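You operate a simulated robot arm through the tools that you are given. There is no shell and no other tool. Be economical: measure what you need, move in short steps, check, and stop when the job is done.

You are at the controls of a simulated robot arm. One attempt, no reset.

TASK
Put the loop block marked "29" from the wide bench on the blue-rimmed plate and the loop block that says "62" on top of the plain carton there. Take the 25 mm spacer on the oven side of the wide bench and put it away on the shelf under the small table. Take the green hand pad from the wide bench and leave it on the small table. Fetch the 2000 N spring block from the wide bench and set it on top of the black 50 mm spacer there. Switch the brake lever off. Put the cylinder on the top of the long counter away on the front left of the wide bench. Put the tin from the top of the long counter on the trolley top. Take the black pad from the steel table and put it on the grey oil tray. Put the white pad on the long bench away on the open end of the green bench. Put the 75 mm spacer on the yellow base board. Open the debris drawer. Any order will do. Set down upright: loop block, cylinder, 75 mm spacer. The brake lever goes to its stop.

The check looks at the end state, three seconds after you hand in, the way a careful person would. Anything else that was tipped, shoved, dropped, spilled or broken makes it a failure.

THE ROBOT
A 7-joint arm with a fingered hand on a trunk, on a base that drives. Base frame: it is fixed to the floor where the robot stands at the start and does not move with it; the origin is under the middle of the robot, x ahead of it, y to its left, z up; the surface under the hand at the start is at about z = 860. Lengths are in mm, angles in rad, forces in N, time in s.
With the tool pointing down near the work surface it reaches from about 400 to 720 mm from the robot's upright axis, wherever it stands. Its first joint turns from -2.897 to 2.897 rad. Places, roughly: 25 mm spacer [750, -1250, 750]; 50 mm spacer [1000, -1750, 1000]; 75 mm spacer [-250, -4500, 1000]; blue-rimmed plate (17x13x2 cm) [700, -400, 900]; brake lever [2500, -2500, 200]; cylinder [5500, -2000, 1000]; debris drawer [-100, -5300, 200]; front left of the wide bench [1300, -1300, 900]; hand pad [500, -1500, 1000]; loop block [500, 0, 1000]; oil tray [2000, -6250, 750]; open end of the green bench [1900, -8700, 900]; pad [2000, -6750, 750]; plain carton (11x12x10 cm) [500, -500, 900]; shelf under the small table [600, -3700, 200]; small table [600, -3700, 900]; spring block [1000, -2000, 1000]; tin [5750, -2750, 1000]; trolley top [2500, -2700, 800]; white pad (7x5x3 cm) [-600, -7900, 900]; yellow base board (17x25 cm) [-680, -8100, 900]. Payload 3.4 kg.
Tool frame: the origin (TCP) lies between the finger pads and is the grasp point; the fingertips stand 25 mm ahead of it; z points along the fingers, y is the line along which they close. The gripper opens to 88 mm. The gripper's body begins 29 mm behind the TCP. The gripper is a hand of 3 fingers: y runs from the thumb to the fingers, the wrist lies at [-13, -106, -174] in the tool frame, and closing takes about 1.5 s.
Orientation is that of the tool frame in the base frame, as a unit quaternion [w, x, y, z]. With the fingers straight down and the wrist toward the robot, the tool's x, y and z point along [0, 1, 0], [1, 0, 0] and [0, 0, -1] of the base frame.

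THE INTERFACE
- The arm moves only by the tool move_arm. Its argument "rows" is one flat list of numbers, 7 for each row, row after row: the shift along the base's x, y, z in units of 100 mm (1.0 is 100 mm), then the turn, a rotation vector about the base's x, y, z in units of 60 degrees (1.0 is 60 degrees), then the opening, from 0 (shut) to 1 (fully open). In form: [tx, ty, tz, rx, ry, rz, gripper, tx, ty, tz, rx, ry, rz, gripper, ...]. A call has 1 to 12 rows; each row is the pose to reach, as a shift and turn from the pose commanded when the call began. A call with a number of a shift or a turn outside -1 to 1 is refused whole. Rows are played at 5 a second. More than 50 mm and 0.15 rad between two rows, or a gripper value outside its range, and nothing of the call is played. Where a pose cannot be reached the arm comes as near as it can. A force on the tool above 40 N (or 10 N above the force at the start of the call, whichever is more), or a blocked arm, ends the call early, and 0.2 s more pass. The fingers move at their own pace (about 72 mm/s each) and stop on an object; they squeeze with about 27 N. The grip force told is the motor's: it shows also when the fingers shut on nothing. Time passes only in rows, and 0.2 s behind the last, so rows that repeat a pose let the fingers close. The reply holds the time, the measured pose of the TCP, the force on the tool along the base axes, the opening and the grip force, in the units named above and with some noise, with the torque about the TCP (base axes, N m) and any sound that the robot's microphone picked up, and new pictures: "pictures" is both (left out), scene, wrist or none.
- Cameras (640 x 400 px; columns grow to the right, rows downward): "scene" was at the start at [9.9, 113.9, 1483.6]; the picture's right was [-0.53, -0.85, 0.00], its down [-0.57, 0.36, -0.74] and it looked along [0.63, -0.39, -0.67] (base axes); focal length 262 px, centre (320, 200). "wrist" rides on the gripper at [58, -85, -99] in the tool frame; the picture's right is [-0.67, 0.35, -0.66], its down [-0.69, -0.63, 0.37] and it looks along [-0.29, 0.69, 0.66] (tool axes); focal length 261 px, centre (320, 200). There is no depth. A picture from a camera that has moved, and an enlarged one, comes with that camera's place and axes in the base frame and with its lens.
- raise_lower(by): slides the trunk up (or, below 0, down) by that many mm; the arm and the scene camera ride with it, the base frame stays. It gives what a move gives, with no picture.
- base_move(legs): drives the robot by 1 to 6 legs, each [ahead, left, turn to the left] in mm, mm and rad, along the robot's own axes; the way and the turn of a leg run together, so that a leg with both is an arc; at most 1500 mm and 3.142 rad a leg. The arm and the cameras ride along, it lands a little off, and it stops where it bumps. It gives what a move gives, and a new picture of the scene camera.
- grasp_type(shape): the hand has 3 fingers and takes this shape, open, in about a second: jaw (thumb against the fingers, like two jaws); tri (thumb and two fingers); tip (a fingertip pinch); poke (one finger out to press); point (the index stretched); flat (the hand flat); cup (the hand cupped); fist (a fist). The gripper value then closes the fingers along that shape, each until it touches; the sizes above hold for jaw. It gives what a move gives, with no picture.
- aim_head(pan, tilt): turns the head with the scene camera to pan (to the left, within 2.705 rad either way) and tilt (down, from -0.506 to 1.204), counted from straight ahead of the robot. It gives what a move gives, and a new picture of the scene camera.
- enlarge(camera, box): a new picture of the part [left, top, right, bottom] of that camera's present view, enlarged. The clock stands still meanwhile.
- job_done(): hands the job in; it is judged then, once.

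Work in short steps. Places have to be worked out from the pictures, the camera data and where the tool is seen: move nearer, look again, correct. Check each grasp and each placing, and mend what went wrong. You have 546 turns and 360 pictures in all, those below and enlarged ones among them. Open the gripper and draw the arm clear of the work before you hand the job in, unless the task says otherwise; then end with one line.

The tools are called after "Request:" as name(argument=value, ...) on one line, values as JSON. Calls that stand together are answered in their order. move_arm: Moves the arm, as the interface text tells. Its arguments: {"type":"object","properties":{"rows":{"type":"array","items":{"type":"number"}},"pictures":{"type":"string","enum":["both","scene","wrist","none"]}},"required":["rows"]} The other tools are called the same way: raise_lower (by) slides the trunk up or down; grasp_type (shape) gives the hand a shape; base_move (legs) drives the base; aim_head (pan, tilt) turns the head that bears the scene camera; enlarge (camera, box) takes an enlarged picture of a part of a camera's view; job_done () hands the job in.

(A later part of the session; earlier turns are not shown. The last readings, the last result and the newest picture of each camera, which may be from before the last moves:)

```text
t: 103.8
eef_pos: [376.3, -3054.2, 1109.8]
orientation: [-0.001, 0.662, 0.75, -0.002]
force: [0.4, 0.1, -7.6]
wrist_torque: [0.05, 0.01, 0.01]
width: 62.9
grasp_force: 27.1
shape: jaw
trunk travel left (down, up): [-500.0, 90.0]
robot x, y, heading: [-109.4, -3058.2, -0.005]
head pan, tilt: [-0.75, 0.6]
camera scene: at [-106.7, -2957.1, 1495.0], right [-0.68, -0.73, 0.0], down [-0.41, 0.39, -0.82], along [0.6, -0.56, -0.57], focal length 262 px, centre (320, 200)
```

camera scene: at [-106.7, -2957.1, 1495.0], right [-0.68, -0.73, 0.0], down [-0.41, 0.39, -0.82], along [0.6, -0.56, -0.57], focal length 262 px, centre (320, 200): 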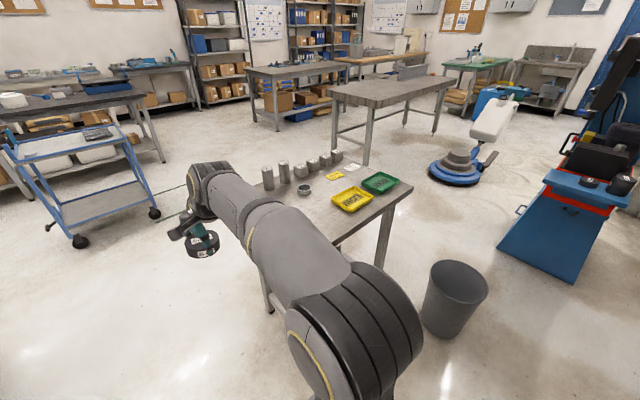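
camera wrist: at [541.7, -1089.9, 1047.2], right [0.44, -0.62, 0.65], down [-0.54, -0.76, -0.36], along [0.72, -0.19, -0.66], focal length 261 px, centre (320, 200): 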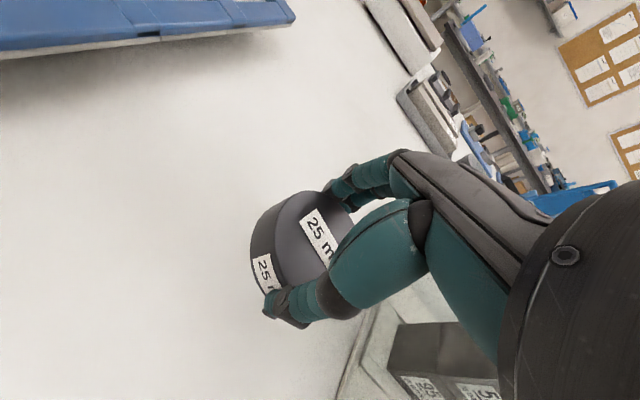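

Request:
raise_lower(by=-400)

Request:
aim_head(pan=-0.55, tilt=0.6)

```text
t: 107.7
eef_pos: [374.8, -3053.8, 709.7]
orientation: [-0.002, 0.661, 0.75, -0.002]
force: [-0.1, 0.0, -7.4]
wrist_torque: [0.02, 0.04, 0.01]
width: 62.9
grasp_force: 27.4
shape: jaw
trunk travel left (down, up): [-100.0, 490.0]
robot x, y, heading: [-110.9, -3054.9, -0.003]
head pan, tilt: [-0.75, 0.6]
```

```text
t: 108.4
eef_pos: [375.0, -3052.2, 709.2]
orientation: [-0.002, 0.661, 0.75, -0.002]
force: [0.6, -0.2, -8.0]
wrist_torque: [0.0, 0.02, -0.03]
width: 62.8
grasp_force: 26.6
shape: jaw
trunk travel left (down, up): [-100.0, 490.0]
robot x, y, heading: [-111.1, -3054.6, -0.009]
head pan, tilt: [-0.55, 0.6]
camera scene: at [-96.2, -2943.1, 1095.0], right [-0.52, -0.85, 0.0], down [-0.48, 0.3, -0.82], along [0.7, -0.43, -0.57], focal length 262 px, centre (320, 200)
```

scene: 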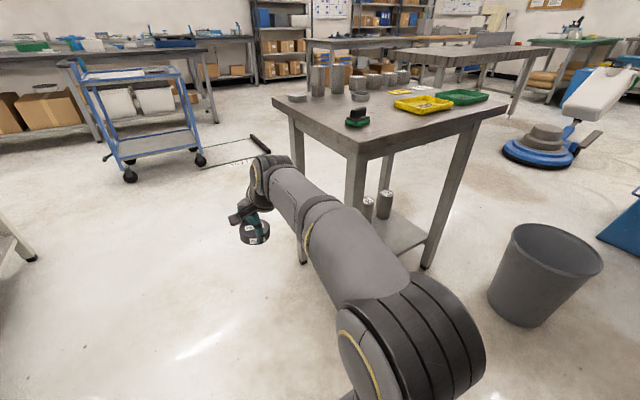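

Free shelf area is around (460,-3480). Lower the arm here in the open, then retreat, go right, and enter under the table along +x.

Request:
raise_lower(by=-100)

Request:
move_arm(rows=[0.2, 0, -0.4, 0, 0, 0, 0, 0.4, 0, -0.8, 0, 0, 0, 0, 0.5, 0, -1, 0, 0, 0, 0], pictures="none")

Request:
move_arm(rows=[0.1, 0, -0.4, 0, 0, 0, 0, 0.2, 0, -0.8, 0, 0, 0, 0, 0.2, 0, -1, 0, 0, 0, 0], pictures="none")

Request:
base_move(legs=[[-330, 0, 0], [0, -330, 0]])

```text
t: 109.7
eef_pos: [375.8, -3053.0, 609.1]
orientation: [-0.001, 0.662, 0.749, -0.002]
force: [0.3, 0.3, -7.4]
wrist_torque: [0.02, 0.02, 0.0]
width: 63.0
grasp_force: 26.8
shape: jaw
trunk travel left (down, up): [0.0, 590.0]
robot x, y, heading: [-111.8, -3052.5, 0.001]
head pan, tilt: [-0.55, 0.6]
```

```text
t: 110.5
eef_pos: [426.3, -3053.1, 508.7]
orientation: [-0.001, 0.662, 0.75, -0.002]
force: [-0.2, -0.8, -7.8]
wrist_torque: [0.02, 0.01, 0.0]
width: 62.8
grasp_force: 26.9
shape: jaw
trunk travel left (down, up): [0.0, 590.0]
robot x, y, heading: [-111.2, -3054.7, -0.003]
head pan, tilt: [-0.55, 0.6]
```

```text
t: 111.3
eef_pos: [444.9, -3052.5, 407.5]
orientation: [-0.001, 0.662, 0.75, -0.002]
force: [1.0, 0.1, -6.9]
wrist_torque: [-0.01, 0.04, 0.0]
width: 62.7
grasp_force: 26.8
shape: jaw
trunk travel left (down, up): [0.0, 590.0]
robot x, y, heading: [-112.4, -3054.4, -0.002]
head pan, tilt: [-0.55, 0.6]
```

```text
t: 115.3
eef_pos: [111.7, -3380.6, 408.2]
orientation: [-0.001, 0.662, 0.75, -0.002]
force: [0.7, -0.7, -8.6]
wrist_torque: [0.08, 0.0, 0.03]
width: 62.9
grasp_force: 27.1
shape: jaw
trunk travel left (down, up): [0.0, 590.0]
robot x, y, heading: [-441.8, -3382.9, -0.0]
head pan, tilt: [-0.55, 0.6]
camera scene: at [-428.4, -3270.9, 995.0], right [-0.52, -0.85, 0.0], down [-0.48, 0.3, -0.82], along [0.7, -0.43, -0.57], focal length 262 px, centre (320, 200)
```

scene: 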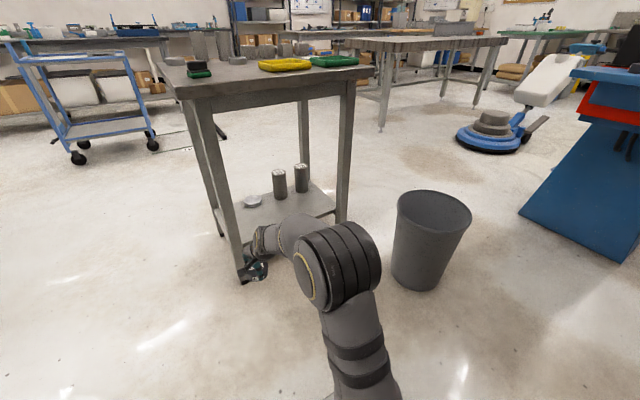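

Request:
enlarge(camera="scene", box=[160, 70, 380, 310])

Request:
move_arm(rows=[0, 0, 0, 0, 0, 0, 0], pictures="wrist")

```text
1.67 times, centred on (270, 190) of scene
camera zoom: at [-428.4, -3270.9, 995.0], right [-0.52, -0.85, 0.0], down [-0.48, 0.3, -0.82], along [0.7, -0.43, -0.57], focal length 437 px, centre (403, 217)
```

zoom: 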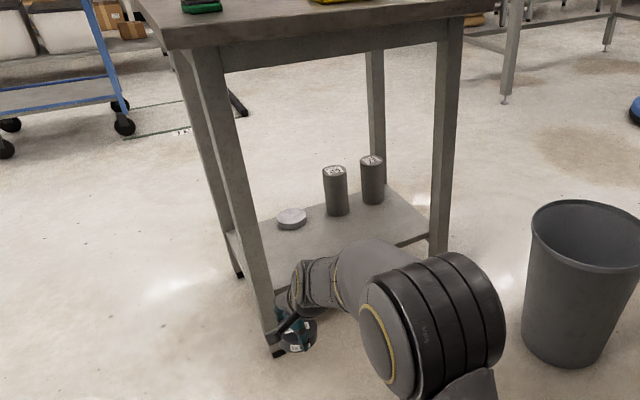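

```text
t: 115.7
eef_pos: [112.3, -3380.3, 407.6]
orientation: [-0.002, 0.662, 0.75, -0.002]
force: [-0.2, -0.2, -8.1]
wrist_torque: [0.02, 0.06, -0.04]
width: 62.7
grasp_force: 26.9
shape: jaw
trunk travel left (down, up): [0.0, 590.0]
robot x, y, heading: [-442.2, -3380.3, -0.003]
head pan, tilt: [-0.55, 0.6]
camera wrist: at [21.6, -3333.4, 506.1], right [0.43, -0.62, 0.65], down [-0.54, -0.76, -0.36], along [0.72, -0.2, -0.67], focal length 261 px, centre (320, 200)
```

wrist: 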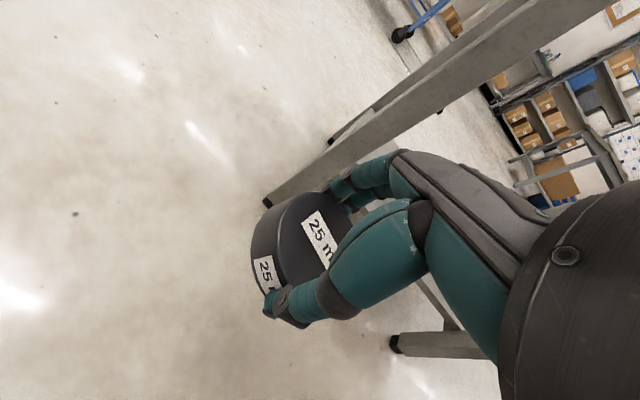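

Legs stand at x≈411/806, y≈-3385/-3919; shelf z≈200; white disc near (726,-3565). Target (530,-3560). Drive right then straight in.

Request:
move_arm(rows=[0, 0, -0.4, 0, 0, 0, 0, 0, 0, -0.8, 0, 0, 0, 0], pictures="none")

Request:
base_move(legs=[[0, -180, 0], [250, 0, 0]])

Request:
move_arm(rows=[0, 0, 0, 0, 0, 0, 0], pictures="wrist")

```text
t: 116.3
eef_pos: [112.9, -3381.0, 328.9]
orientation: [0.0, 0.661, 0.75, -0.002]
force: [0.2, 1.1, -7.5]
wrist_torque: [0.01, 0.04, -0.02]
width: 62.6
grasp_force: 27.1
shape: jaw
trunk travel left (down, up): [0.0, 590.0]
robot x, y, heading: [-445.2, -3382.8, 0.001]
head pan, tilt: [-0.55, 0.6]
```

```text
t: 119.2
eef_pos: [360.3, -3561.9, 328.2]
orientation: [-0.002, 0.662, 0.749, -0.003]
force: [-0.6, -0.3, -7.5]
wrist_torque: [0.04, 0.03, 0.02]
width: 62.7
grasp_force: 26.8
shape: jaw
trunk travel left (down, up): [0.0, 590.0]
robot x, y, heading: [-195.3, -3560.8, -0.005]
head pan, tilt: [-0.55, 0.6]
camera scene: at [-180.2, -3452.2, 995.0], right [-0.53, -0.85, 0.0], down [-0.48, 0.3, -0.82], along [0.7, -0.43, -0.57], focal length 262 px, centre (320, 200)
```

scene: 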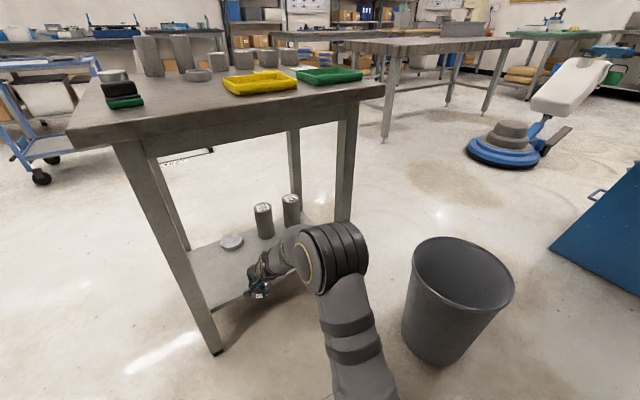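

```text
t: 119.6
eef_pos: [360.3, -3562.7, 326.8]
orientation: [-0.002, 0.663, 0.749, -0.003]
force: [-0.3, -0.5, -8.0]
wrist_torque: [0.05, 0.02, 0.0]
width: 62.8
grasp_force: 26.8
shape: jaw
trunk travel left (down, up): [0.0, 590.0]
robot x, y, heading: [-197.6, -3564.8, -0.0]
head pan, tilt: [-0.55, 0.6]
camera wrist: at [269.5, -3516.4, 426.2], right [0.43, -0.62, 0.65], down [-0.54, -0.76, -0.36], along [0.72, -0.2, -0.67], focal length 261 px, centre (320, 200)
```

wrist: 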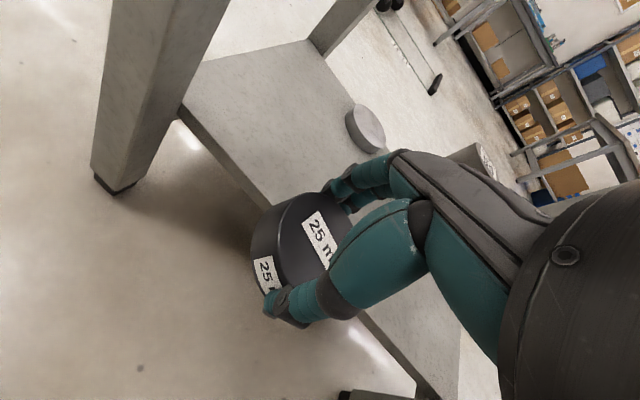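

Request:
base_move(legs=[[130, 0, 0]])

Request:
move_arm(rows=[0.2, 0, -0.2, 0, 0, 0, 0, 0.4, 0, -0.4, 0, 0, 0, 0], pictures="wrist")

```text
t: 120.9
eef_pos: [489.1, -3564.6, 328.0]
orientation: [-0.001, 0.664, 0.748, -0.002]
force: [0.6, -0.1, -7.7]
wrist_torque: [0.03, 0.05, 0.01]
width: 62.8
grasp_force: 27.1
shape: jaw
trunk travel left (down, up): [0.0, 590.0]
robot x, y, heading: [-68.7, -3569.0, -0.003]
head pan, tilt: [-0.55, 0.6]
camera scene: at [-51.3, -3452.8, 995.0], right [-0.53, -0.85, 0.0], down [-0.48, 0.3, -0.82], along [0.7, -0.43, -0.57], focal length 262 px, centre (320, 200)
```

scene: 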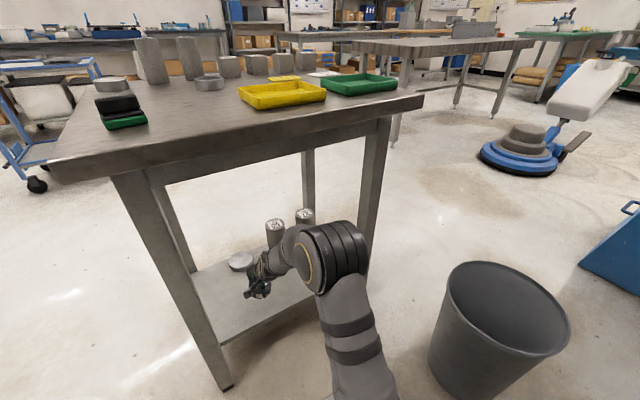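

```text
t: 121.5
eef_pos: [529.5, -3564.0, 288.1]
orientation: [-0.002, 0.663, 0.749, -0.001]
force: [0.3, 0.9, -8.2]
wrist_torque: [0.03, 0.04, -0.03]
width: 63.1
grasp_force: 26.8
shape: jaw
trunk travel left (down, up): [0.0, 590.0]
robot x, y, heading: [-67.1, -3565.9, -0.007]
head pan, tilt: [-0.55, 0.6]
camera wrist: at [438.9, -3517.2, 386.3], right [0.43, -0.62, 0.65], down [-0.54, -0.76, -0.36], along [0.72, -0.2, -0.66], focal length 261 px, centre (320, 200)
```

wrist: 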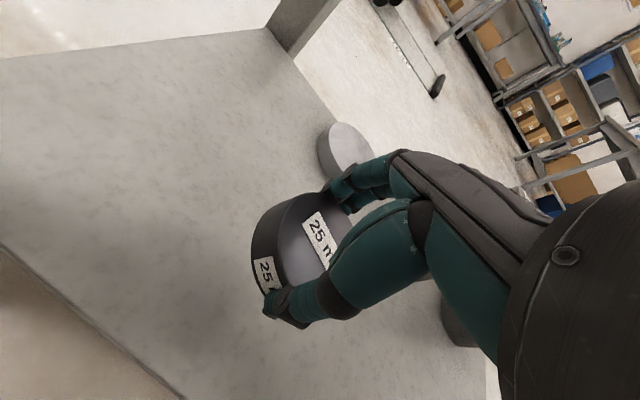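

Request:
move_arm(rows=[0, 0, -0.2, 0, 0, 0, 0, 0, 0, -0.35, 0, 0, 0, 0, 0, 0, -0.42, 0, 0, 0, 0, 0, 0, -0.48, 0, 0, 0, 0, 0, 0, -0.54, 0, 0, 0, 0, 0, 0, -0.6, 0, 0, 0, 0], pictures="none")

```text
t: 122.9
eef_pos: [530.4, -3563.4, 229.8]
orientation: [0.0, 0.663, 0.748, 0.0]
force: [-4.5, 0.4, 11.6]
wrist_torque: [-0.08, 0.03, 0.01]
width: 62.1
grasp_force: 26.8
shape: jaw
trunk travel left (down, up): [0.0, 590.0]
robot x, y, heading: [-68.0, -3563.3, -0.008]
head pan, tilt: [-0.55, 0.6]
```

Contact at TCP ≈230 (shelf ≈200). Ease, release and rise.

Request:
move_arm(rows=[0, 0, 0.02, 0, 0, 0, 0, 0, 0, 0.02, 0, 0, 0, 1, 0, 0, 0.02, 0, 0, 0, 1, 0, 0, 0.02, 0, 0, 0, 1, 0, 0, 0.02, 0, 0, 0, 1, 0, 0, 0.3, 0, 0, 0, 1, 0, 0, 0.6, 0, 0, 0, 1, 0, 0, 0.9, 0, 0, 0, 1], pictures="wrist")

```text
t: 124.7
eef_pos: [528.5, -3564.5, 317.5]
orientation: [-0.001, 0.663, 0.748, -0.002]
force: [0.0, 0.2, 0.1]
wrist_torque: [0.02, 0.01, 0.0]
width: 87.6
grasp_force: 0.0
shape: jaw
trunk travel left (down, up): [0.0, 590.0]
robot x, y, heading: [-66.3, -3565.7, -0.007]
head pan, tilt: [-0.55, 0.6]
camera wrist: at [437.9, -3517.6, 416.3], right [0.43, -0.62, 0.65], down [-0.54, -0.76, -0.36], along [0.72, -0.2, -0.66], focal length 261 px, centre (320, 200)
```

wrist: 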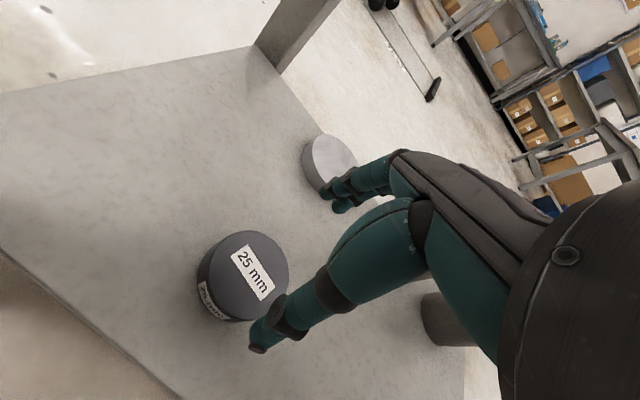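

Spacer stored on the shelf. Back out, raise, and travel to the right end of the wide bench.

Request:
base_move(legs=[[-420, 0, 0], [0, 850, 0]])

Request:
raise_lower(by=400)

Request:
raise_lower(by=150)

Request:
move_arm(rows=[-0.3, 0, 0.4, 0, 0, 0, 1, -0.6, 0, 0.8, 0, 0, 0, 1, -0.7, 0, 1, 0, 0, 0, 1], pictures="none")

Request:
move_arm(rows=[0, 0, 0.4, 0, 0, 0, 1, 0, 0, 0.8, 0, 0, 0, 1, 0, 0, 1, 0, 0, 0, 1], pictures="none")

Request:
base_move(legs=[[1400, 0, 0]])

```text
t: 131.4
eef_pos: [113.6, -2714.0, 316.7]
orientation: [-0.002, 0.665, 0.747, -0.002]
force: [-0.1, -1.1, -0.1]
wrist_torque: [0.0, -0.02, -0.01]
width: 87.5
grasp_force: 0.2
shape: jaw
trunk travel left (down, up): [0.0, 590.0]
robot x, y, heading: [-481.1, -2711.3, -0.012]
head pan, tilt: [-0.55, 0.6]
camera scene: at [-465.8, -2600.0, 995.0], right [-0.53, -0.85, 0.0], down [-0.48, 0.3, -0.83], along [0.7, -0.44, -0.56], focal length 262 px, centre (320, 200)
```

scene: 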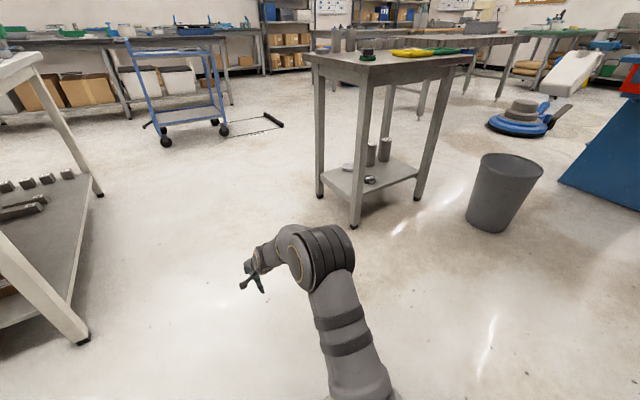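

```text
t: 135.2
eef_pos: [115.2, -2713.6, 717.1]
orientation: [-0.002, 0.665, 0.747, -0.002]
force: [-0.8, -0.3, -0.1]
wrist_torque: [-0.01, 0.01, 0.05]
width: 87.7
grasp_force: 0.0
shape: jaw
trunk travel left (down, up): [-400.0, 190.0]
robot x, y, heading: [-481.3, -2713.1, -0.011]
head pan, tilt: [-0.55, 0.6]
```

```text
t: 137.0
eef_pos: [113.1, -2713.3, 868.0]
orientation: [-0.002, 0.665, 0.747, -0.003]
force: [-0.8, -1.0, -0.5]
wrist_torque: [0.01, 0.03, 0.0]
width: 87.6
grasp_force: 0.2
shape: jaw
trunk travel left (down, up): [-550.0, 40.0]
robot x, y, heading: [-479.1, -2711.8, -0.008]
head pan, tilt: [-0.55, 0.6]
```

```text
t: 137.8
eef_pos: [44.1, -2715.4, 967.2]
orientation: [-0.002, 0.665, 0.747, -0.002]
force: [-0.6, -0.5, -0.1]
wrist_torque: [0.01, -0.01, -0.04]
width: 87.7
grasp_force: 0.1
shape: jaw
trunk travel left (down, up): [-550.0, 40.0]
robot x, y, heading: [-482.5, -2708.8, -0.008]
head pan, tilt: [-0.55, 0.6]
```

```text
t: 138.6
eef_pos: [43.0, -2714.5, 1067.8]
orientation: [-0.002, 0.665, 0.747, -0.002]
force: [-0.5, -0.8, -0.7]
wrist_torque: [0.03, -0.02, -0.01]
width: 87.9
grasp_force: 0.0
shape: jaw
trunk travel left (down, up): [-550.0, 40.0]
robot x, y, heading: [-479.4, -2710.5, -0.01]
head pan, tilt: [-0.55, 0.6]
```

```text
t: 145.6
eef_pos: [1442.0, -2716.1, 1068.6]
orientation: [-0.002, 0.661, 0.75, -0.002]
force: [-0.1, -0.1, 0.3]
wrist_torque: [0.0, 0.0, 0.0]
width: 87.7
grasp_force: 0.0
shape: jaw
trunk travel left (down, up): [-550.0, 40.0]
robot x, y, heading: [917.6, -2717.7, -0.004]
head pan, tilt: [-0.55, 0.6]
camera scene: at [931.1, -2606.5, 1545.0], right [-0.52, -0.85, 0.0], down [-0.48, 0.3, -0.83], along [0.7, -0.43, -0.56], focal length 262 px, centre (320, 200)
```

scene: 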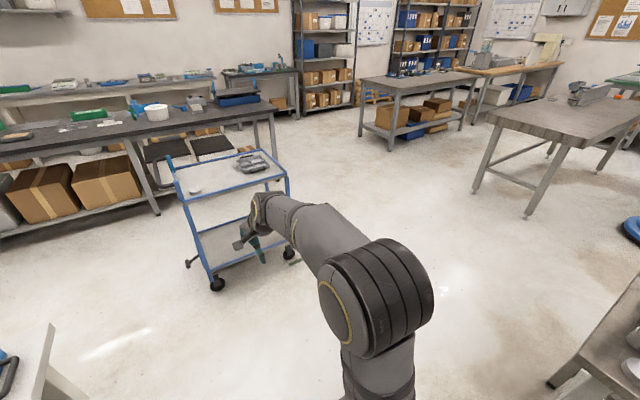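

Request:
base_move(legs=[[0, 0, 1.575]])

Request:
aim_head(pan=0.2, tilt=0.75)

```text
t: 149.8
eef_pos: [911.2, -2193.1, 1067.6]
orientation: [0.0, -0.065, 0.998, -0.001]
force: [-0.5, -0.6, 0.6]
wrist_torque: [0.02, -0.01, 0.03]
width: 87.7
grasp_force: 0.1
shape: jaw
trunk travel left (down, up): [-550.0, 40.0]
robot x, y, heading: [920.2, -2718.2, 1.576]
head pan, tilt: [-0.55, 0.6]
camera scene: at [803.5, -2703.7, 1545.0], right [0.86, -0.52, 0.0], down [-0.29, -0.48, -0.83], along [0.43, 0.71, -0.56], focal length 262 px, centre (320, 200)
```

scene: 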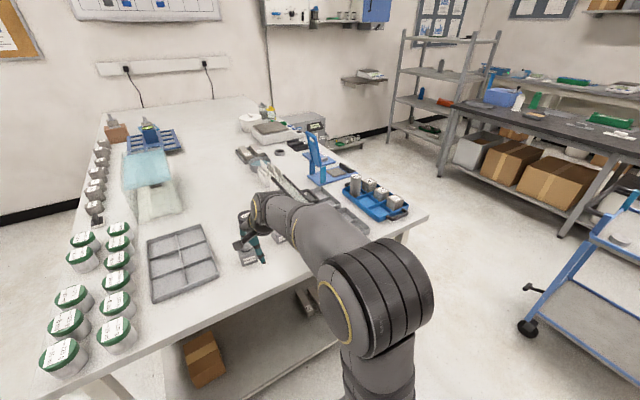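

```text
t: 150.9
eef_pos: [912.2, -2193.7, 1068.3]
orientation: [0.0, -0.065, 0.998, -0.002]
force: [0.5, 0.7, -0.5]
wrist_torque: [0.05, -0.03, 0.02]
width: 87.6
grasp_force: 0.1
shape: jaw
trunk travel left (down, up): [-550.0, 40.0]
robot x, y, heading: [915.3, -2717.1, 1.574]
head pan, tilt: [0.201, 0.75]
camera scene: at [740.9, -2698.1, 1532.2], right [0.98, 0.2, 0.0], down [0.14, -0.67, -0.73], along [-0.15, 0.72, -0.68], focal length 262 px, centre (320, 200)
```

scene: 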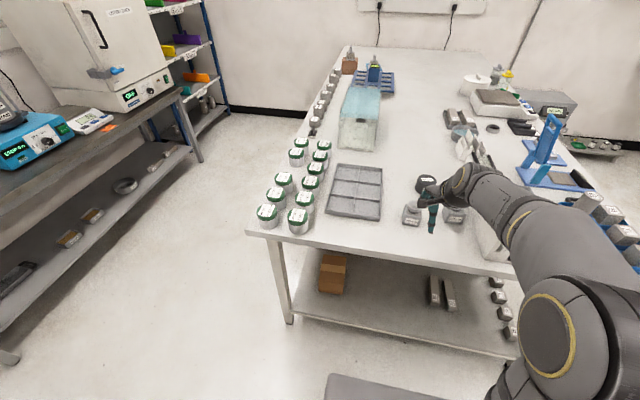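

Request:
enlarge(camera="scene", box=[380, 160, 500, 260])

Request:
enlarge(camera="scene", box=[420, 60, 640, 200])

```text
4.00 times, centred on (440, 210) of scene
camera zoom: at [740.9, -2698.1, 1532.2], right [0.98, 0.2, 0.0], down [0.14, -0.67, -0.73], along [-0.15, 0.72, -0.68], focal length 1049 px, centre (-160, 160)
```

zoom: 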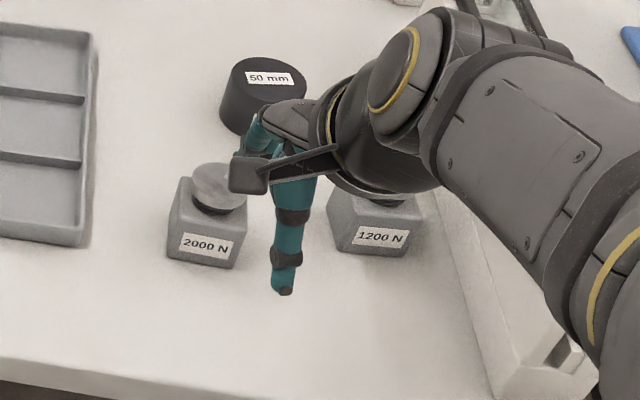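

```text
2.86 times, centred on (530, 130) of scene
camera zoom: at [740.9, -2698.1, 1532.2], right [0.98, 0.2, 0.0], down [0.14, -0.67, -0.73], along [-0.15, 0.72, -0.68], focal length 749 px, centre (-280, 400)
```

zoom: 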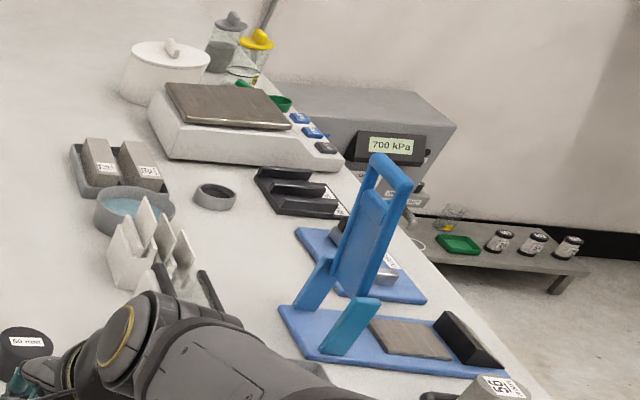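

The left block is "2000 N" at ≈(928,-2038); the 50 mm spacer ≈(970,-1850). Drive forward 230 to have both in reach.

Request:
base_move(legs=[[150, 0, 0], [80, 0, 0]])

Request:
move_arm(rows=[0, -0.4, 0, 0, 0, 0, 1, 0, -0.8, 0, 0, 0, 0, 1, 0, -1, 0, 0, 0, 0, 1], pictures="both")

```text
t: 152.9
eef_pos: [909.0, -1962.3, 1067.2]
orientation: [0.0, -0.065, 0.998, -0.001]
force: [-0.1, -0.4, -0.6]
wrist_torque: [0.0, 0.02, 0.0]
width: 87.6
grasp_force: 0.1
shape: jaw
trunk travel left (down, up): [-550.0, 40.0]
robot x, y, heading: [911.8, -2490.8, 1.577]
head pan, tilt: [0.201, 0.75]
camera scene: at [739.5, -2466.4, 1532.1], right [0.98, 0.2, 0.0], down [0.14, -0.67, -0.73], along [-0.15, 0.72, -0.68], focal length 262 px, centre (320, 200)
```

scene: 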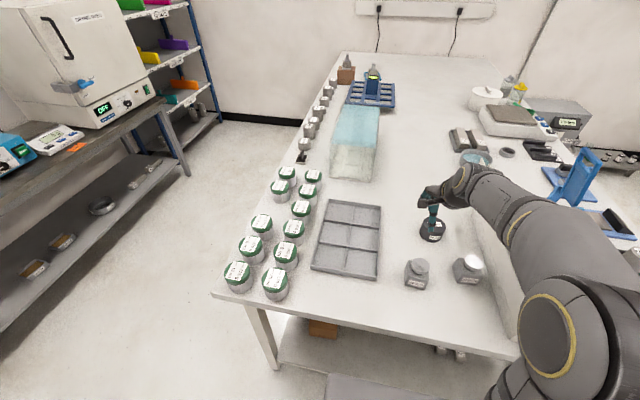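

```text
t: 153.7
eef_pos: [909.1, -2064.2, 1067.2]
orientation: [0.0, -0.066, 0.998, -0.003]
force: [0.4, -0.9, -0.1]
wrist_torque: [-0.02, 0.03, -0.02]
width: 87.9
grasp_force: 0.0
shape: jaw
trunk travel left (down, up): [-550.0, 40.0]
robot x, y, heading: [915.2, -2488.5, 1.577]
head pan, tilt: [0.201, 0.75]
camera scene: at [739.5, -2468.0, 1532.1], right [0.98, 0.21, 0.0], down [0.14, -0.67, -0.73], along [-0.15, 0.72, -0.68], focal length 262 px, centre (320, 200)
camera wrist: at [863.7, -2155.8, 1166.7], right [0.62, 0.44, 0.65], down [0.76, -0.54, -0.36], along [0.19, 0.72, -0.66], focal length 261 px, centre (320, 200)
```

scene: 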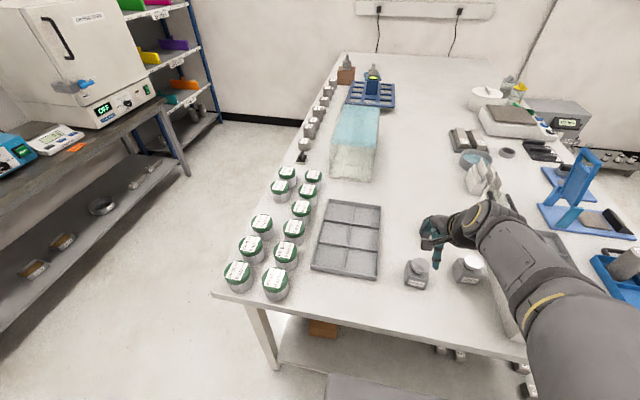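
wrist: 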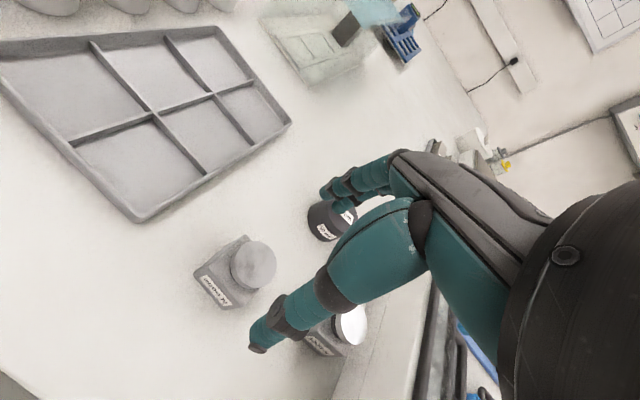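

Request:
enlarge(camera="wrist", box=[180, 190, 380, 370])

Request:
enlarge(camera="scene", box=[380, 190, 500, 300])

```text
2.22 times, centred on (280, 280) of wrist
camera zoom: at [863.7, -2155.8, 1166.7], right [0.62, 0.44, 0.65], down [0.76, -0.54, -0.36], along [0.19, 0.72, -0.66], focal length 579 px, centre (409, 22)
```

zoom: 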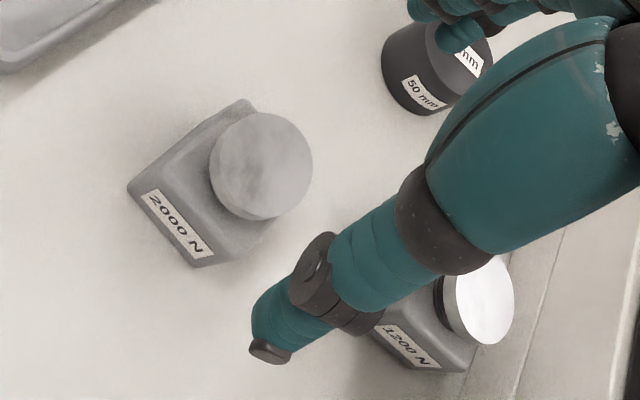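

```text
3.64 times, centred on (440, 245) of scene
camera zoom: at [739.5, -2468.0, 1532.1], right [0.98, 0.21, 0.0], down [0.14, -0.67, -0.73], along [-0.15, 0.72, -0.68], focal length 954 px, centre (-116, 36)
```

zoom: 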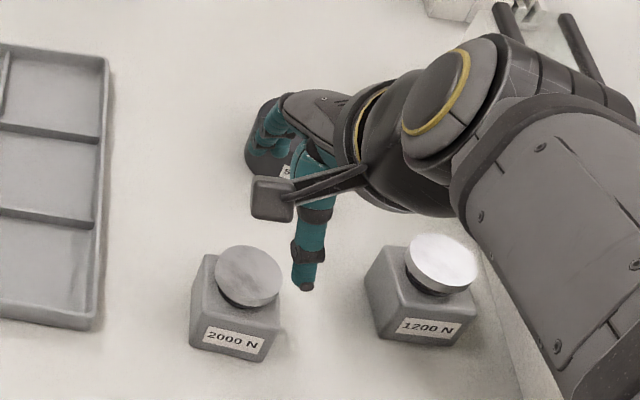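

Knob centre ≈(917,-2040), top z≈945, Ø≈45. Descend around the knob.

Request:
move_arm(rows=[0.08, 0.24, 0, 0, 0, 0, 1, 0.08, 0.24, -0.4, 0, 0, 0, 1, 0.08, 0.24, -0.8, 0, 0, 0, 1], pictures="wrist")

```text
t: 154.5
eef_pos: [916.9, -2039.2, 988.0]
orientation: [0.0, -0.065, 0.998, -0.001]
force: [-0.9, -0.2, -0.5]
wrist_torque: [-0.01, -0.04, 0.0]
width: 87.9
grasp_force: 0.0
shape: jaw
trunk travel left (down, up): [-550.0, 40.0]
robot x, y, heading: [912.8, -2487.5, 1.576]
head pan, tilt: [0.201, 0.75]
camera wrist: at [871.9, -2130.1, 1085.4], right [0.62, 0.44, 0.65], down [0.76, -0.54, -0.36], along [0.19, 0.72, -0.66], focal length 261 px, centre (320, 200)
```

wrist: 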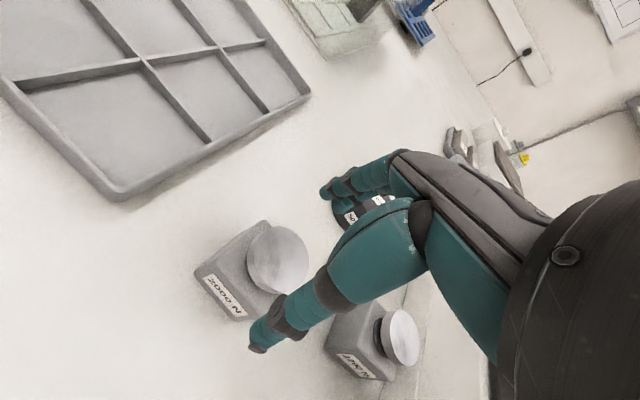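

Request:
move_arm(rows=[0, -0.03, -0.25, 0, 0, 0, 1, 0, -0.03, -0.47, 0, 0, 0, 1, 0, -0.03, -0.47, 0, 0, 0, 0, 0, -0.03, -0.47, 0, 0, 0, 0, 0, -0.03, -0.47, 0, 0, 0, 0, 0, -0.03, -0.47, 0, 0, 0, 0, 0, -0.03, -0.47, 0, 0, 0, 0, 0, -0.03, -0.47, 0, 0, 0, 0, 0, -0.03, -0.47, 0, 0, 0, 0], pictures="wrist")

```text
t: 156.5
eef_pos: [917.3, -2041.8, 941.7]
orientation: [0.0, -0.066, 0.998, -0.003]
force: [-0.1, 0.4, 0.9]
wrist_torque: [-0.11, 0.03, -0.03]
width: 34.7
grasp_force: 27.1
shape: jaw
trunk travel left (down, up): [-550.0, 40.0]
robot x, y, heading: [913.7, -2490.4, 1.578]
head pan, tilt: [0.201, 0.75]
camera wrist: at [871.6, -2132.7, 1039.2], right [0.62, 0.44, 0.65], down [0.76, -0.54, -0.36], along [0.19, 0.72, -0.66], focal length 261 px, centre (320, 200)
```

wrist: 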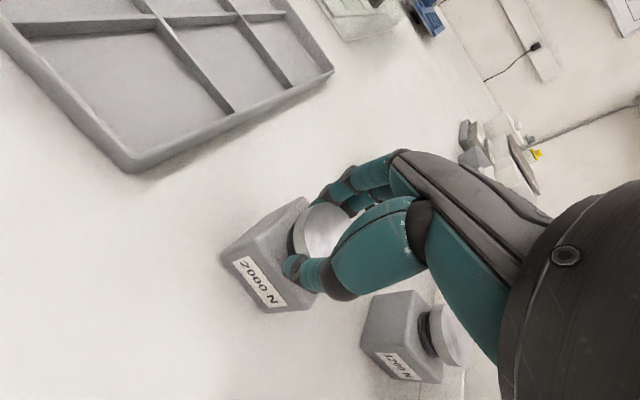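

Gripped around the neck. Lift and check.

Request:
move_arm(rows=[0, 0, 0.3, 0, 0, 0, 0, 0, 0, 0.6, 0, 0, 0, 0, 0, 0, 0.9, 0, 0, 0, 0], pictures="wrist")

```text
t: 157.3
eef_pos: [917.8, -2043.6, 1031.2]
orientation: [0.0, -0.065, 0.998, -0.003]
force: [0.0, -0.1, -6.7]
wrist_torque: [-0.05, 0.02, -0.02]
width: 34.5
grasp_force: 26.9
shape: jaw
trunk travel left (down, up): [-550.0, 40.0]
robot x, y, heading: [917.3, -2489.6, 1.573]
head pan, tilt: [0.201, 0.75]
camera wrist: at [872.0, -2134.4, 1128.8], right [0.62, 0.44, 0.65], down [0.76, -0.54, -0.36], along [0.19, 0.72, -0.67], focal length 261 px, centre (320, 200)
```

wrist: 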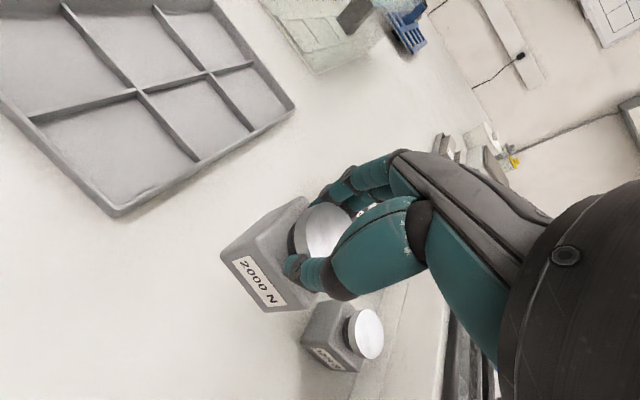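

Request:
move_arm(rows=[0.1, 0.33, 0, 0, 0, 0, 0, 0.2, 0.66, 0, 0, 0, 0, 0, 0.3, 0.99, 0, 0, 0, 0, 0], pictures="both")

```text
t: 158.1
eef_pos: [947.6, -1942.8, 1029.5]
orientation: [-0.001, -0.066, 0.998, -0.004]
force: [-0.2, 0.4, -7.1]
wrist_torque: [-0.08, 0.04, 0.0]
width: 34.0
grasp_force: 26.3
shape: jaw
trunk travel left (down, up): [-550.0, 40.0]
robot x, y, heading: [918.0, -2484.2, 1.574]
head pan, tilt: [0.201, 0.75]
camera scene: at [739.8, -2466.3, 1532.1], right [0.98, 0.2, 0.0], down [0.14, -0.67, -0.73], along [-0.15, 0.72, -0.68], focal length 262 px, centre (320, 200)
camera wrist: at [901.7, -2033.2, 1128.5], right [0.62, 0.44, 0.65], down [0.76, -0.54, -0.36], along [0.19, 0.72, -0.67], focal length 261 px, centre (320, 200)
```

scene: 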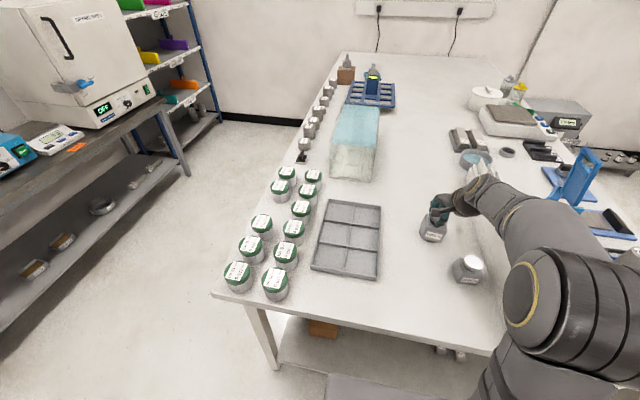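
wrist: 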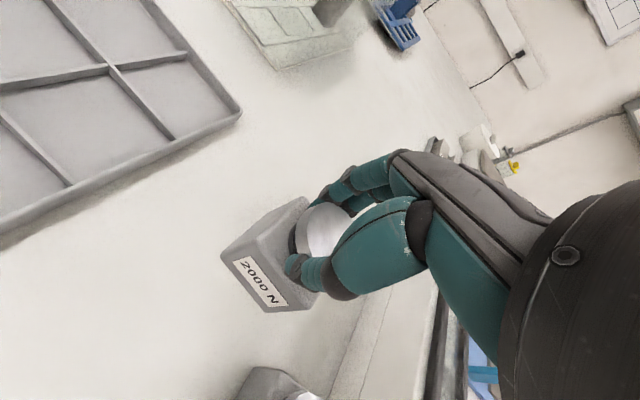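

Request:
move_arm(rows=[0.08, 0.3, 0, 0, 0, 0, 0, 0.16, 0.6, 0, 0, 0, 0, 0, 0.23, 0.9, 0, 0, 0, 0, 0], pictures="wrist")

Request:
aim_head(pan=0.0, tilt=0.8)

```text
t: 158.9
eef_pos: [971.4, -1852.0, 1030.3]
orientation: [0.0, -0.066, 0.998, -0.004]
force: [0.5, 0.3, -6.9]
wrist_torque: [-0.08, 0.05, 0.01]
width: 33.4
grasp_force: 27.1
shape: jaw
trunk travel left (down, up): [-550.0, 40.0]
robot x, y, heading: [913.7, -2484.0, 1.578]
head pan, tilt: [0.201, 0.75]
camera wrist: at [925.4, -1943.4, 1128.5], right [0.62, 0.44, 0.65], down [0.76, -0.54, -0.36], along [0.19, 0.72, -0.67], focal length 261 px, centre (320, 200)
```

wrist: 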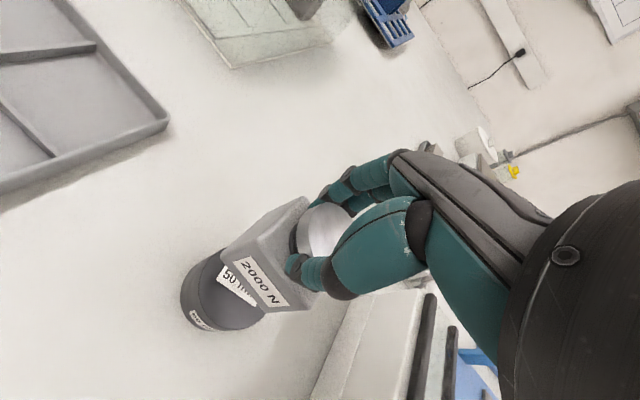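

```text
t: 159.7
eef_pos: [971.1, -1853.4, 1031.1]
orientation: [0.0, -0.065, 0.998, -0.003]
force: [0.8, -0.3, -6.9]
wrist_torque: [-0.07, 0.03, 0.03]
width: 33.8
grasp_force: 27.3
shape: jaw
trunk travel left (down, up): [-550.0, 40.0]
robot x, y, heading: [918.1, -2490.9, 1.571]
head pan, tilt: [0.0, 0.799]
camera scene: at [756.0, -2467.2, 1528.1], right [1.0, 0.01, 0.0], down [0.0, -0.72, -0.7], along [0.0, 0.7, -0.72], focal length 262 px, centre (320, 200)
```

scene: 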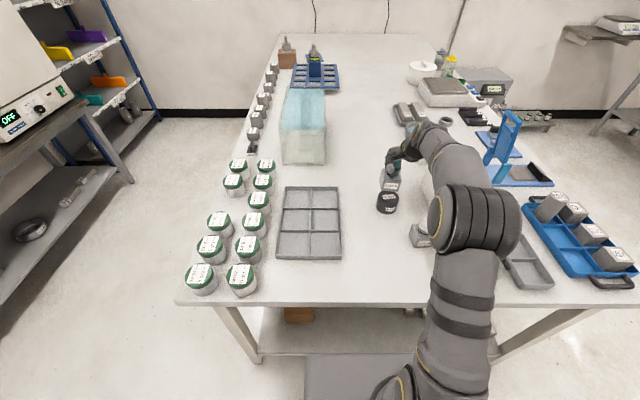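

Request:
enlarge(camera="scene", box=[350, 150, 430, 230])

Request:
enlarge(camera="wrist", box=[160, 180, 360, 340])

```text
5.00 times, centred on (390, 190) of scene
camera zoom: at [756.0, -2467.2, 1528.1], right [1.0, 0.01, 0.0], down [0.0, -0.72, -0.7], along [0.0, 0.7, -0.72], focal length 1312 px, centre (-30, 250)
```

zoom: 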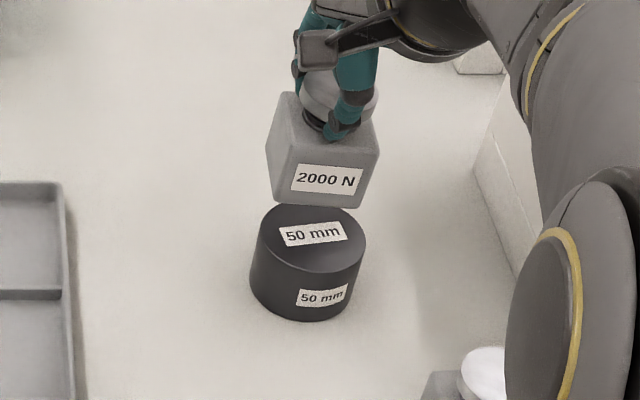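

```text
2.50 times, centred on (260, 260) of wrist
camera zoom: at [925.3, -1944.3, 1129.1], right [0.62, 0.44, 0.65], down [0.76, -0.54, -0.36], along [0.19, 0.72, -0.66], focal length 652 px, centre (470, 50)
```

zoom: 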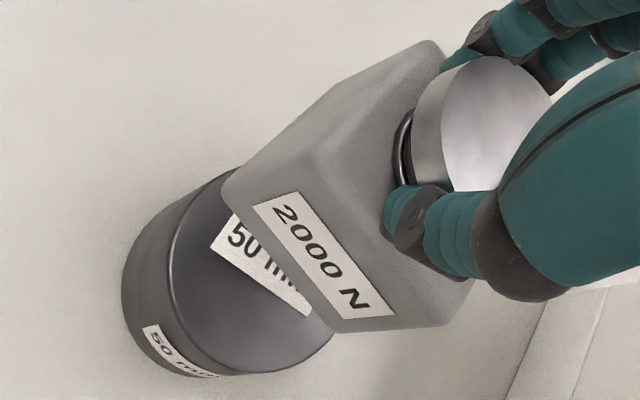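

Visual and torque both say the block's body hangs ≈(+5,+14) mm off the TCP. Correct by (+4,-17) and lower near the spacer.

Request:
move_arm(rows=[0.04, -0.17, 0, 0, 0, 0, 0, 0.04, -0.17, -0.15, 0, 0, 0, 0, 0.04, -0.17, -0.3, 0, 0, 0, 0], pictures="wrist")

Request:
enlarge(camera="scene", box=[350, 150, 430, 230])

```text
t: 160.4
eef_pos: [975.3, -1868.3, 1001.3]
orientation: [0.0, -0.065, 0.998, -0.003]
force: [0.9, -0.2, -7.6]
wrist_torque: [-0.07, 0.02, 0.01]
width: 32.9
grasp_force: 27.5
shape: jaw
trunk travel left (down, up): [-550.0, 40.0]
robot x, y, heading: [914.2, -2485.5, 1.574]
head pan, tilt: [0.0, 0.799]
camera wrist: at [929.0, -1961.2, 1098.3], right [0.62, 0.44, 0.65], down [0.76, -0.54, -0.36], along [0.19, 0.72, -0.66], focal length 261 px, centre (320, 200)
```

wrist: 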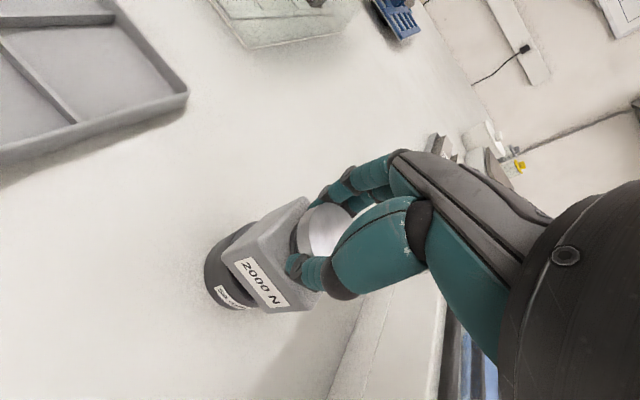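

```text
5.00 times, centred on (390, 190) of scene
camera zoom: at [756.0, -2467.0, 1528.1], right [1.0, 0.01, 0.0], down [0.0, -0.72, -0.7], along [0.0, 0.7, -0.72], focal length 1312 px, centre (-30, 250)
```

zoom: 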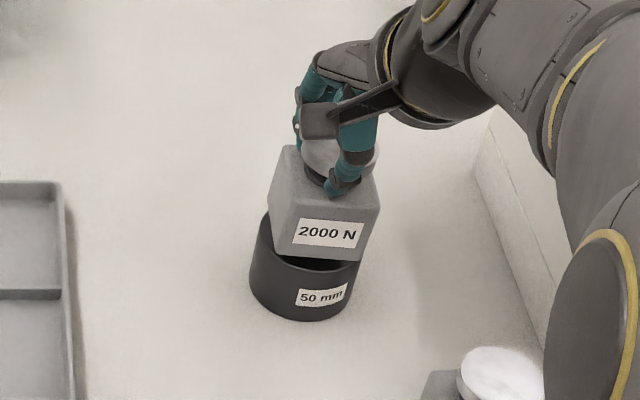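

Request:
move_arm(rows=[-0.05, 0, -0.02, 0, 0, 0, 0, -0.05, 0, -0.05, 0, 0, 0, 0, -0.05, 0, -0.08, 0, 0, 0, 0], pictures="none")

Request:
enlarge(camera="scene", box=[350, 150, 430, 230])

```text
t: 161.2
eef_pos: [969.0, -1870.3, 991.9]
orientation: [-0.002, -0.065, 0.998, -0.002]
force: [-0.2, -0.3, -7.4]
wrist_torque: [-0.08, 0.03, 0.0]
width: 32.9
grasp_force: 26.2
shape: jaw
trunk travel left (down, up): [-550.0, 40.0]
robot x, y, heading: [914.7, -2489.1, 1.573]
head pan, tilt: [0.0, 0.799]
```

```text
5.00 times, centred on (390, 190) of scene
camera zoom: at [756.1, -2467.3, 1528.1], right [1.0, 0.01, 0.0], down [0.0, -0.72, -0.7], along [0.0, 0.7, -0.72], focal length 1312 px, centre (-30, 250)
```

zoom: 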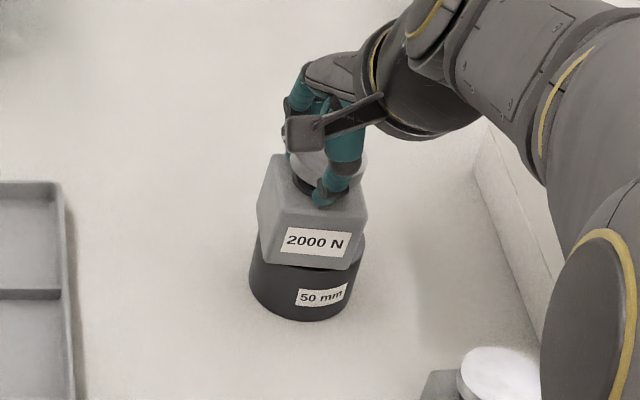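

Request:
move_arm(rows=[0, 0, -0.02, 0, 0, 0, 0, 0, 0, -0.04, 0, 0, 0, 0, 0, 0, -0.05, 0, 0, 0, 0], pictures="none")

```text
t: 162.1
eef_pos: [969.7, -1870.8, 988.3]
orientation: [0.0, -0.065, 0.998, -0.003]
force: [-1.0, 0.1, -1.9]
wrist_torque: [0.01, -0.01, 0.01]
width: 33.1
grasp_force: 27.0
shape: jaw
trunk travel left (down, up): [-550.0, 40.0]
robot x, y, heading: [913.2, -2485.8, 1.574]
head pan, tilt: [0.0, 0.799]
```

Request:
move_arm(rows=[0, 0, -0.01, 0, 0, 0, 0, 0, 0, -0.01, 0, 0, 0, 0.5, 0, 0, -0.01, 0, 0, 0, 0.6, 0, 0, -0.01, 0, 0, 0, 0.8, 0, 0, -0.01, 0, 0, 0, 1, 0, 0, -0.01, 0, 0, 0, 1, 0, 0, -0.01, 0, 0, 0, 1], pictures="wrist")

Request:
enlarge(camera="scene", box=[350, 150, 430, 230])

```text
t: 163.7
eef_pos: [969.8, -1870.1, 986.7]
orientation: [0.0, -0.066, 0.998, -0.003]
force: [0.3, 0.5, 0.5]
wrist_torque: [-0.01, 0.0, -0.01]
width: 87.6
grasp_force: 0.0
shape: jaw
trunk travel left (down, up): [-550.0, 40.0]
robot x, y, heading: [912.7, -2486.9, 1.574]
head pan, tilt: [0.0, 0.799]
camera wrist: at [923.8, -1962.1, 1084.9], right [0.62, 0.44, 0.65], down [0.76, -0.54, -0.36], along [0.19, 0.72, -0.66], focal length 261 px, centre (320, 200)
```

wrist: 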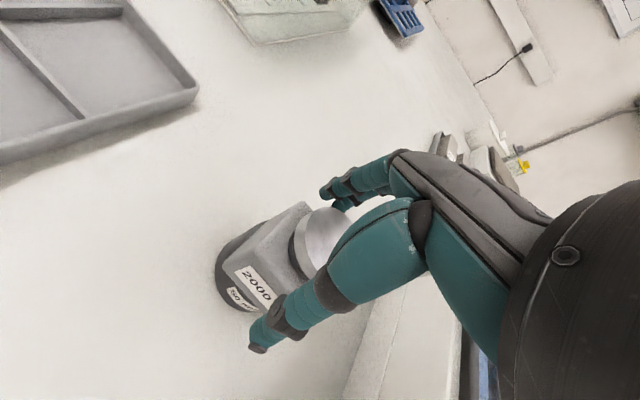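

```text
5.00 times, centred on (390, 190) of scene
camera zoom: at [756.0, -2468.2, 1528.2], right [1.0, 0.01, 0.0], down [0.0, -0.72, -0.7], along [0.0, 0.7, -0.72], focal length 1312 px, centre (-30, 250)
```

zoom: 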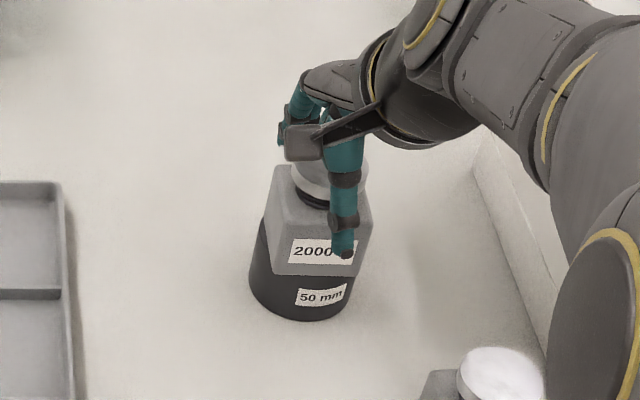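

Block sits on the spacer. Centre the open hand on the knob (+17 in y) before rising.

Request:
move_arm(rows=[0.03, 0.09, 0, 0, 0, 0, 1, 0.03, 0.17, 0.03, 0, 0, 0, 1, 0.03, 0.17, 0.3, 0, 0, 0, 1, 0.03, 0.17, 0.7, 0, 0, 0, 1, 0.03, 0.17, 1, 0, 0, 0, 1], pictures="wrist")

Request:
enlarge(camera="scene", box=[350, 150, 430, 230])

```text
t: 164.8
eef_pos: [971.7, -1854.2, 1086.6]
orientation: [0.001, -0.066, 0.998, -0.003]
force: [-0.3, -0.4, 0.2]
wrist_torque: [0.0, -0.02, -0.04]
width: 87.5
grasp_force: 0.1
shape: jaw
trunk travel left (down, up): [-550.0, 40.0]
robot x, y, heading: [915.0, -2488.6, 1.574]
head pan, tilt: [0.0, 0.799]
camera wrist: at [926.3, -1944.8, 1184.9], right [0.62, 0.44, 0.65], down [0.76, -0.54, -0.36], along [0.19, 0.72, -0.66], focal length 261 px, centre (320, 200)
```

wrist: 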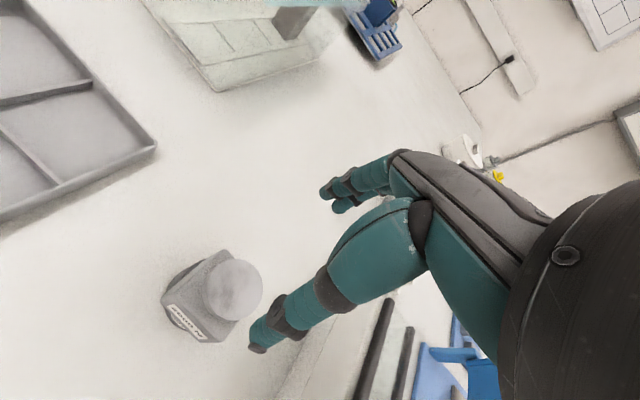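

```text
5.00 times, centred on (390, 190) of scene
camera zoom: at [756.0, -2468.2, 1528.1], right [1.0, 0.01, 0.0], down [0.0, -0.72, -0.7], along [0.0, 0.7, -0.72], focal length 1312 px, centre (-30, 250)
```

zoom: 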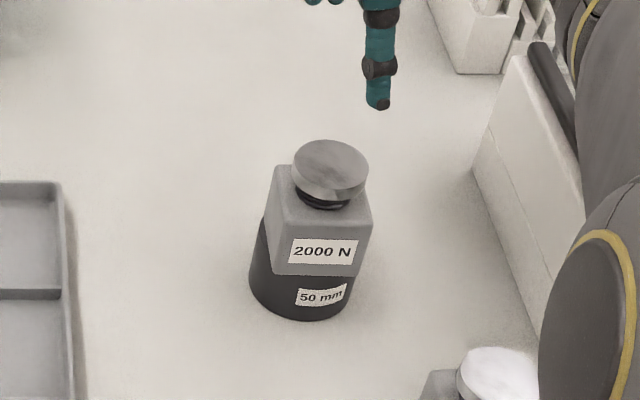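

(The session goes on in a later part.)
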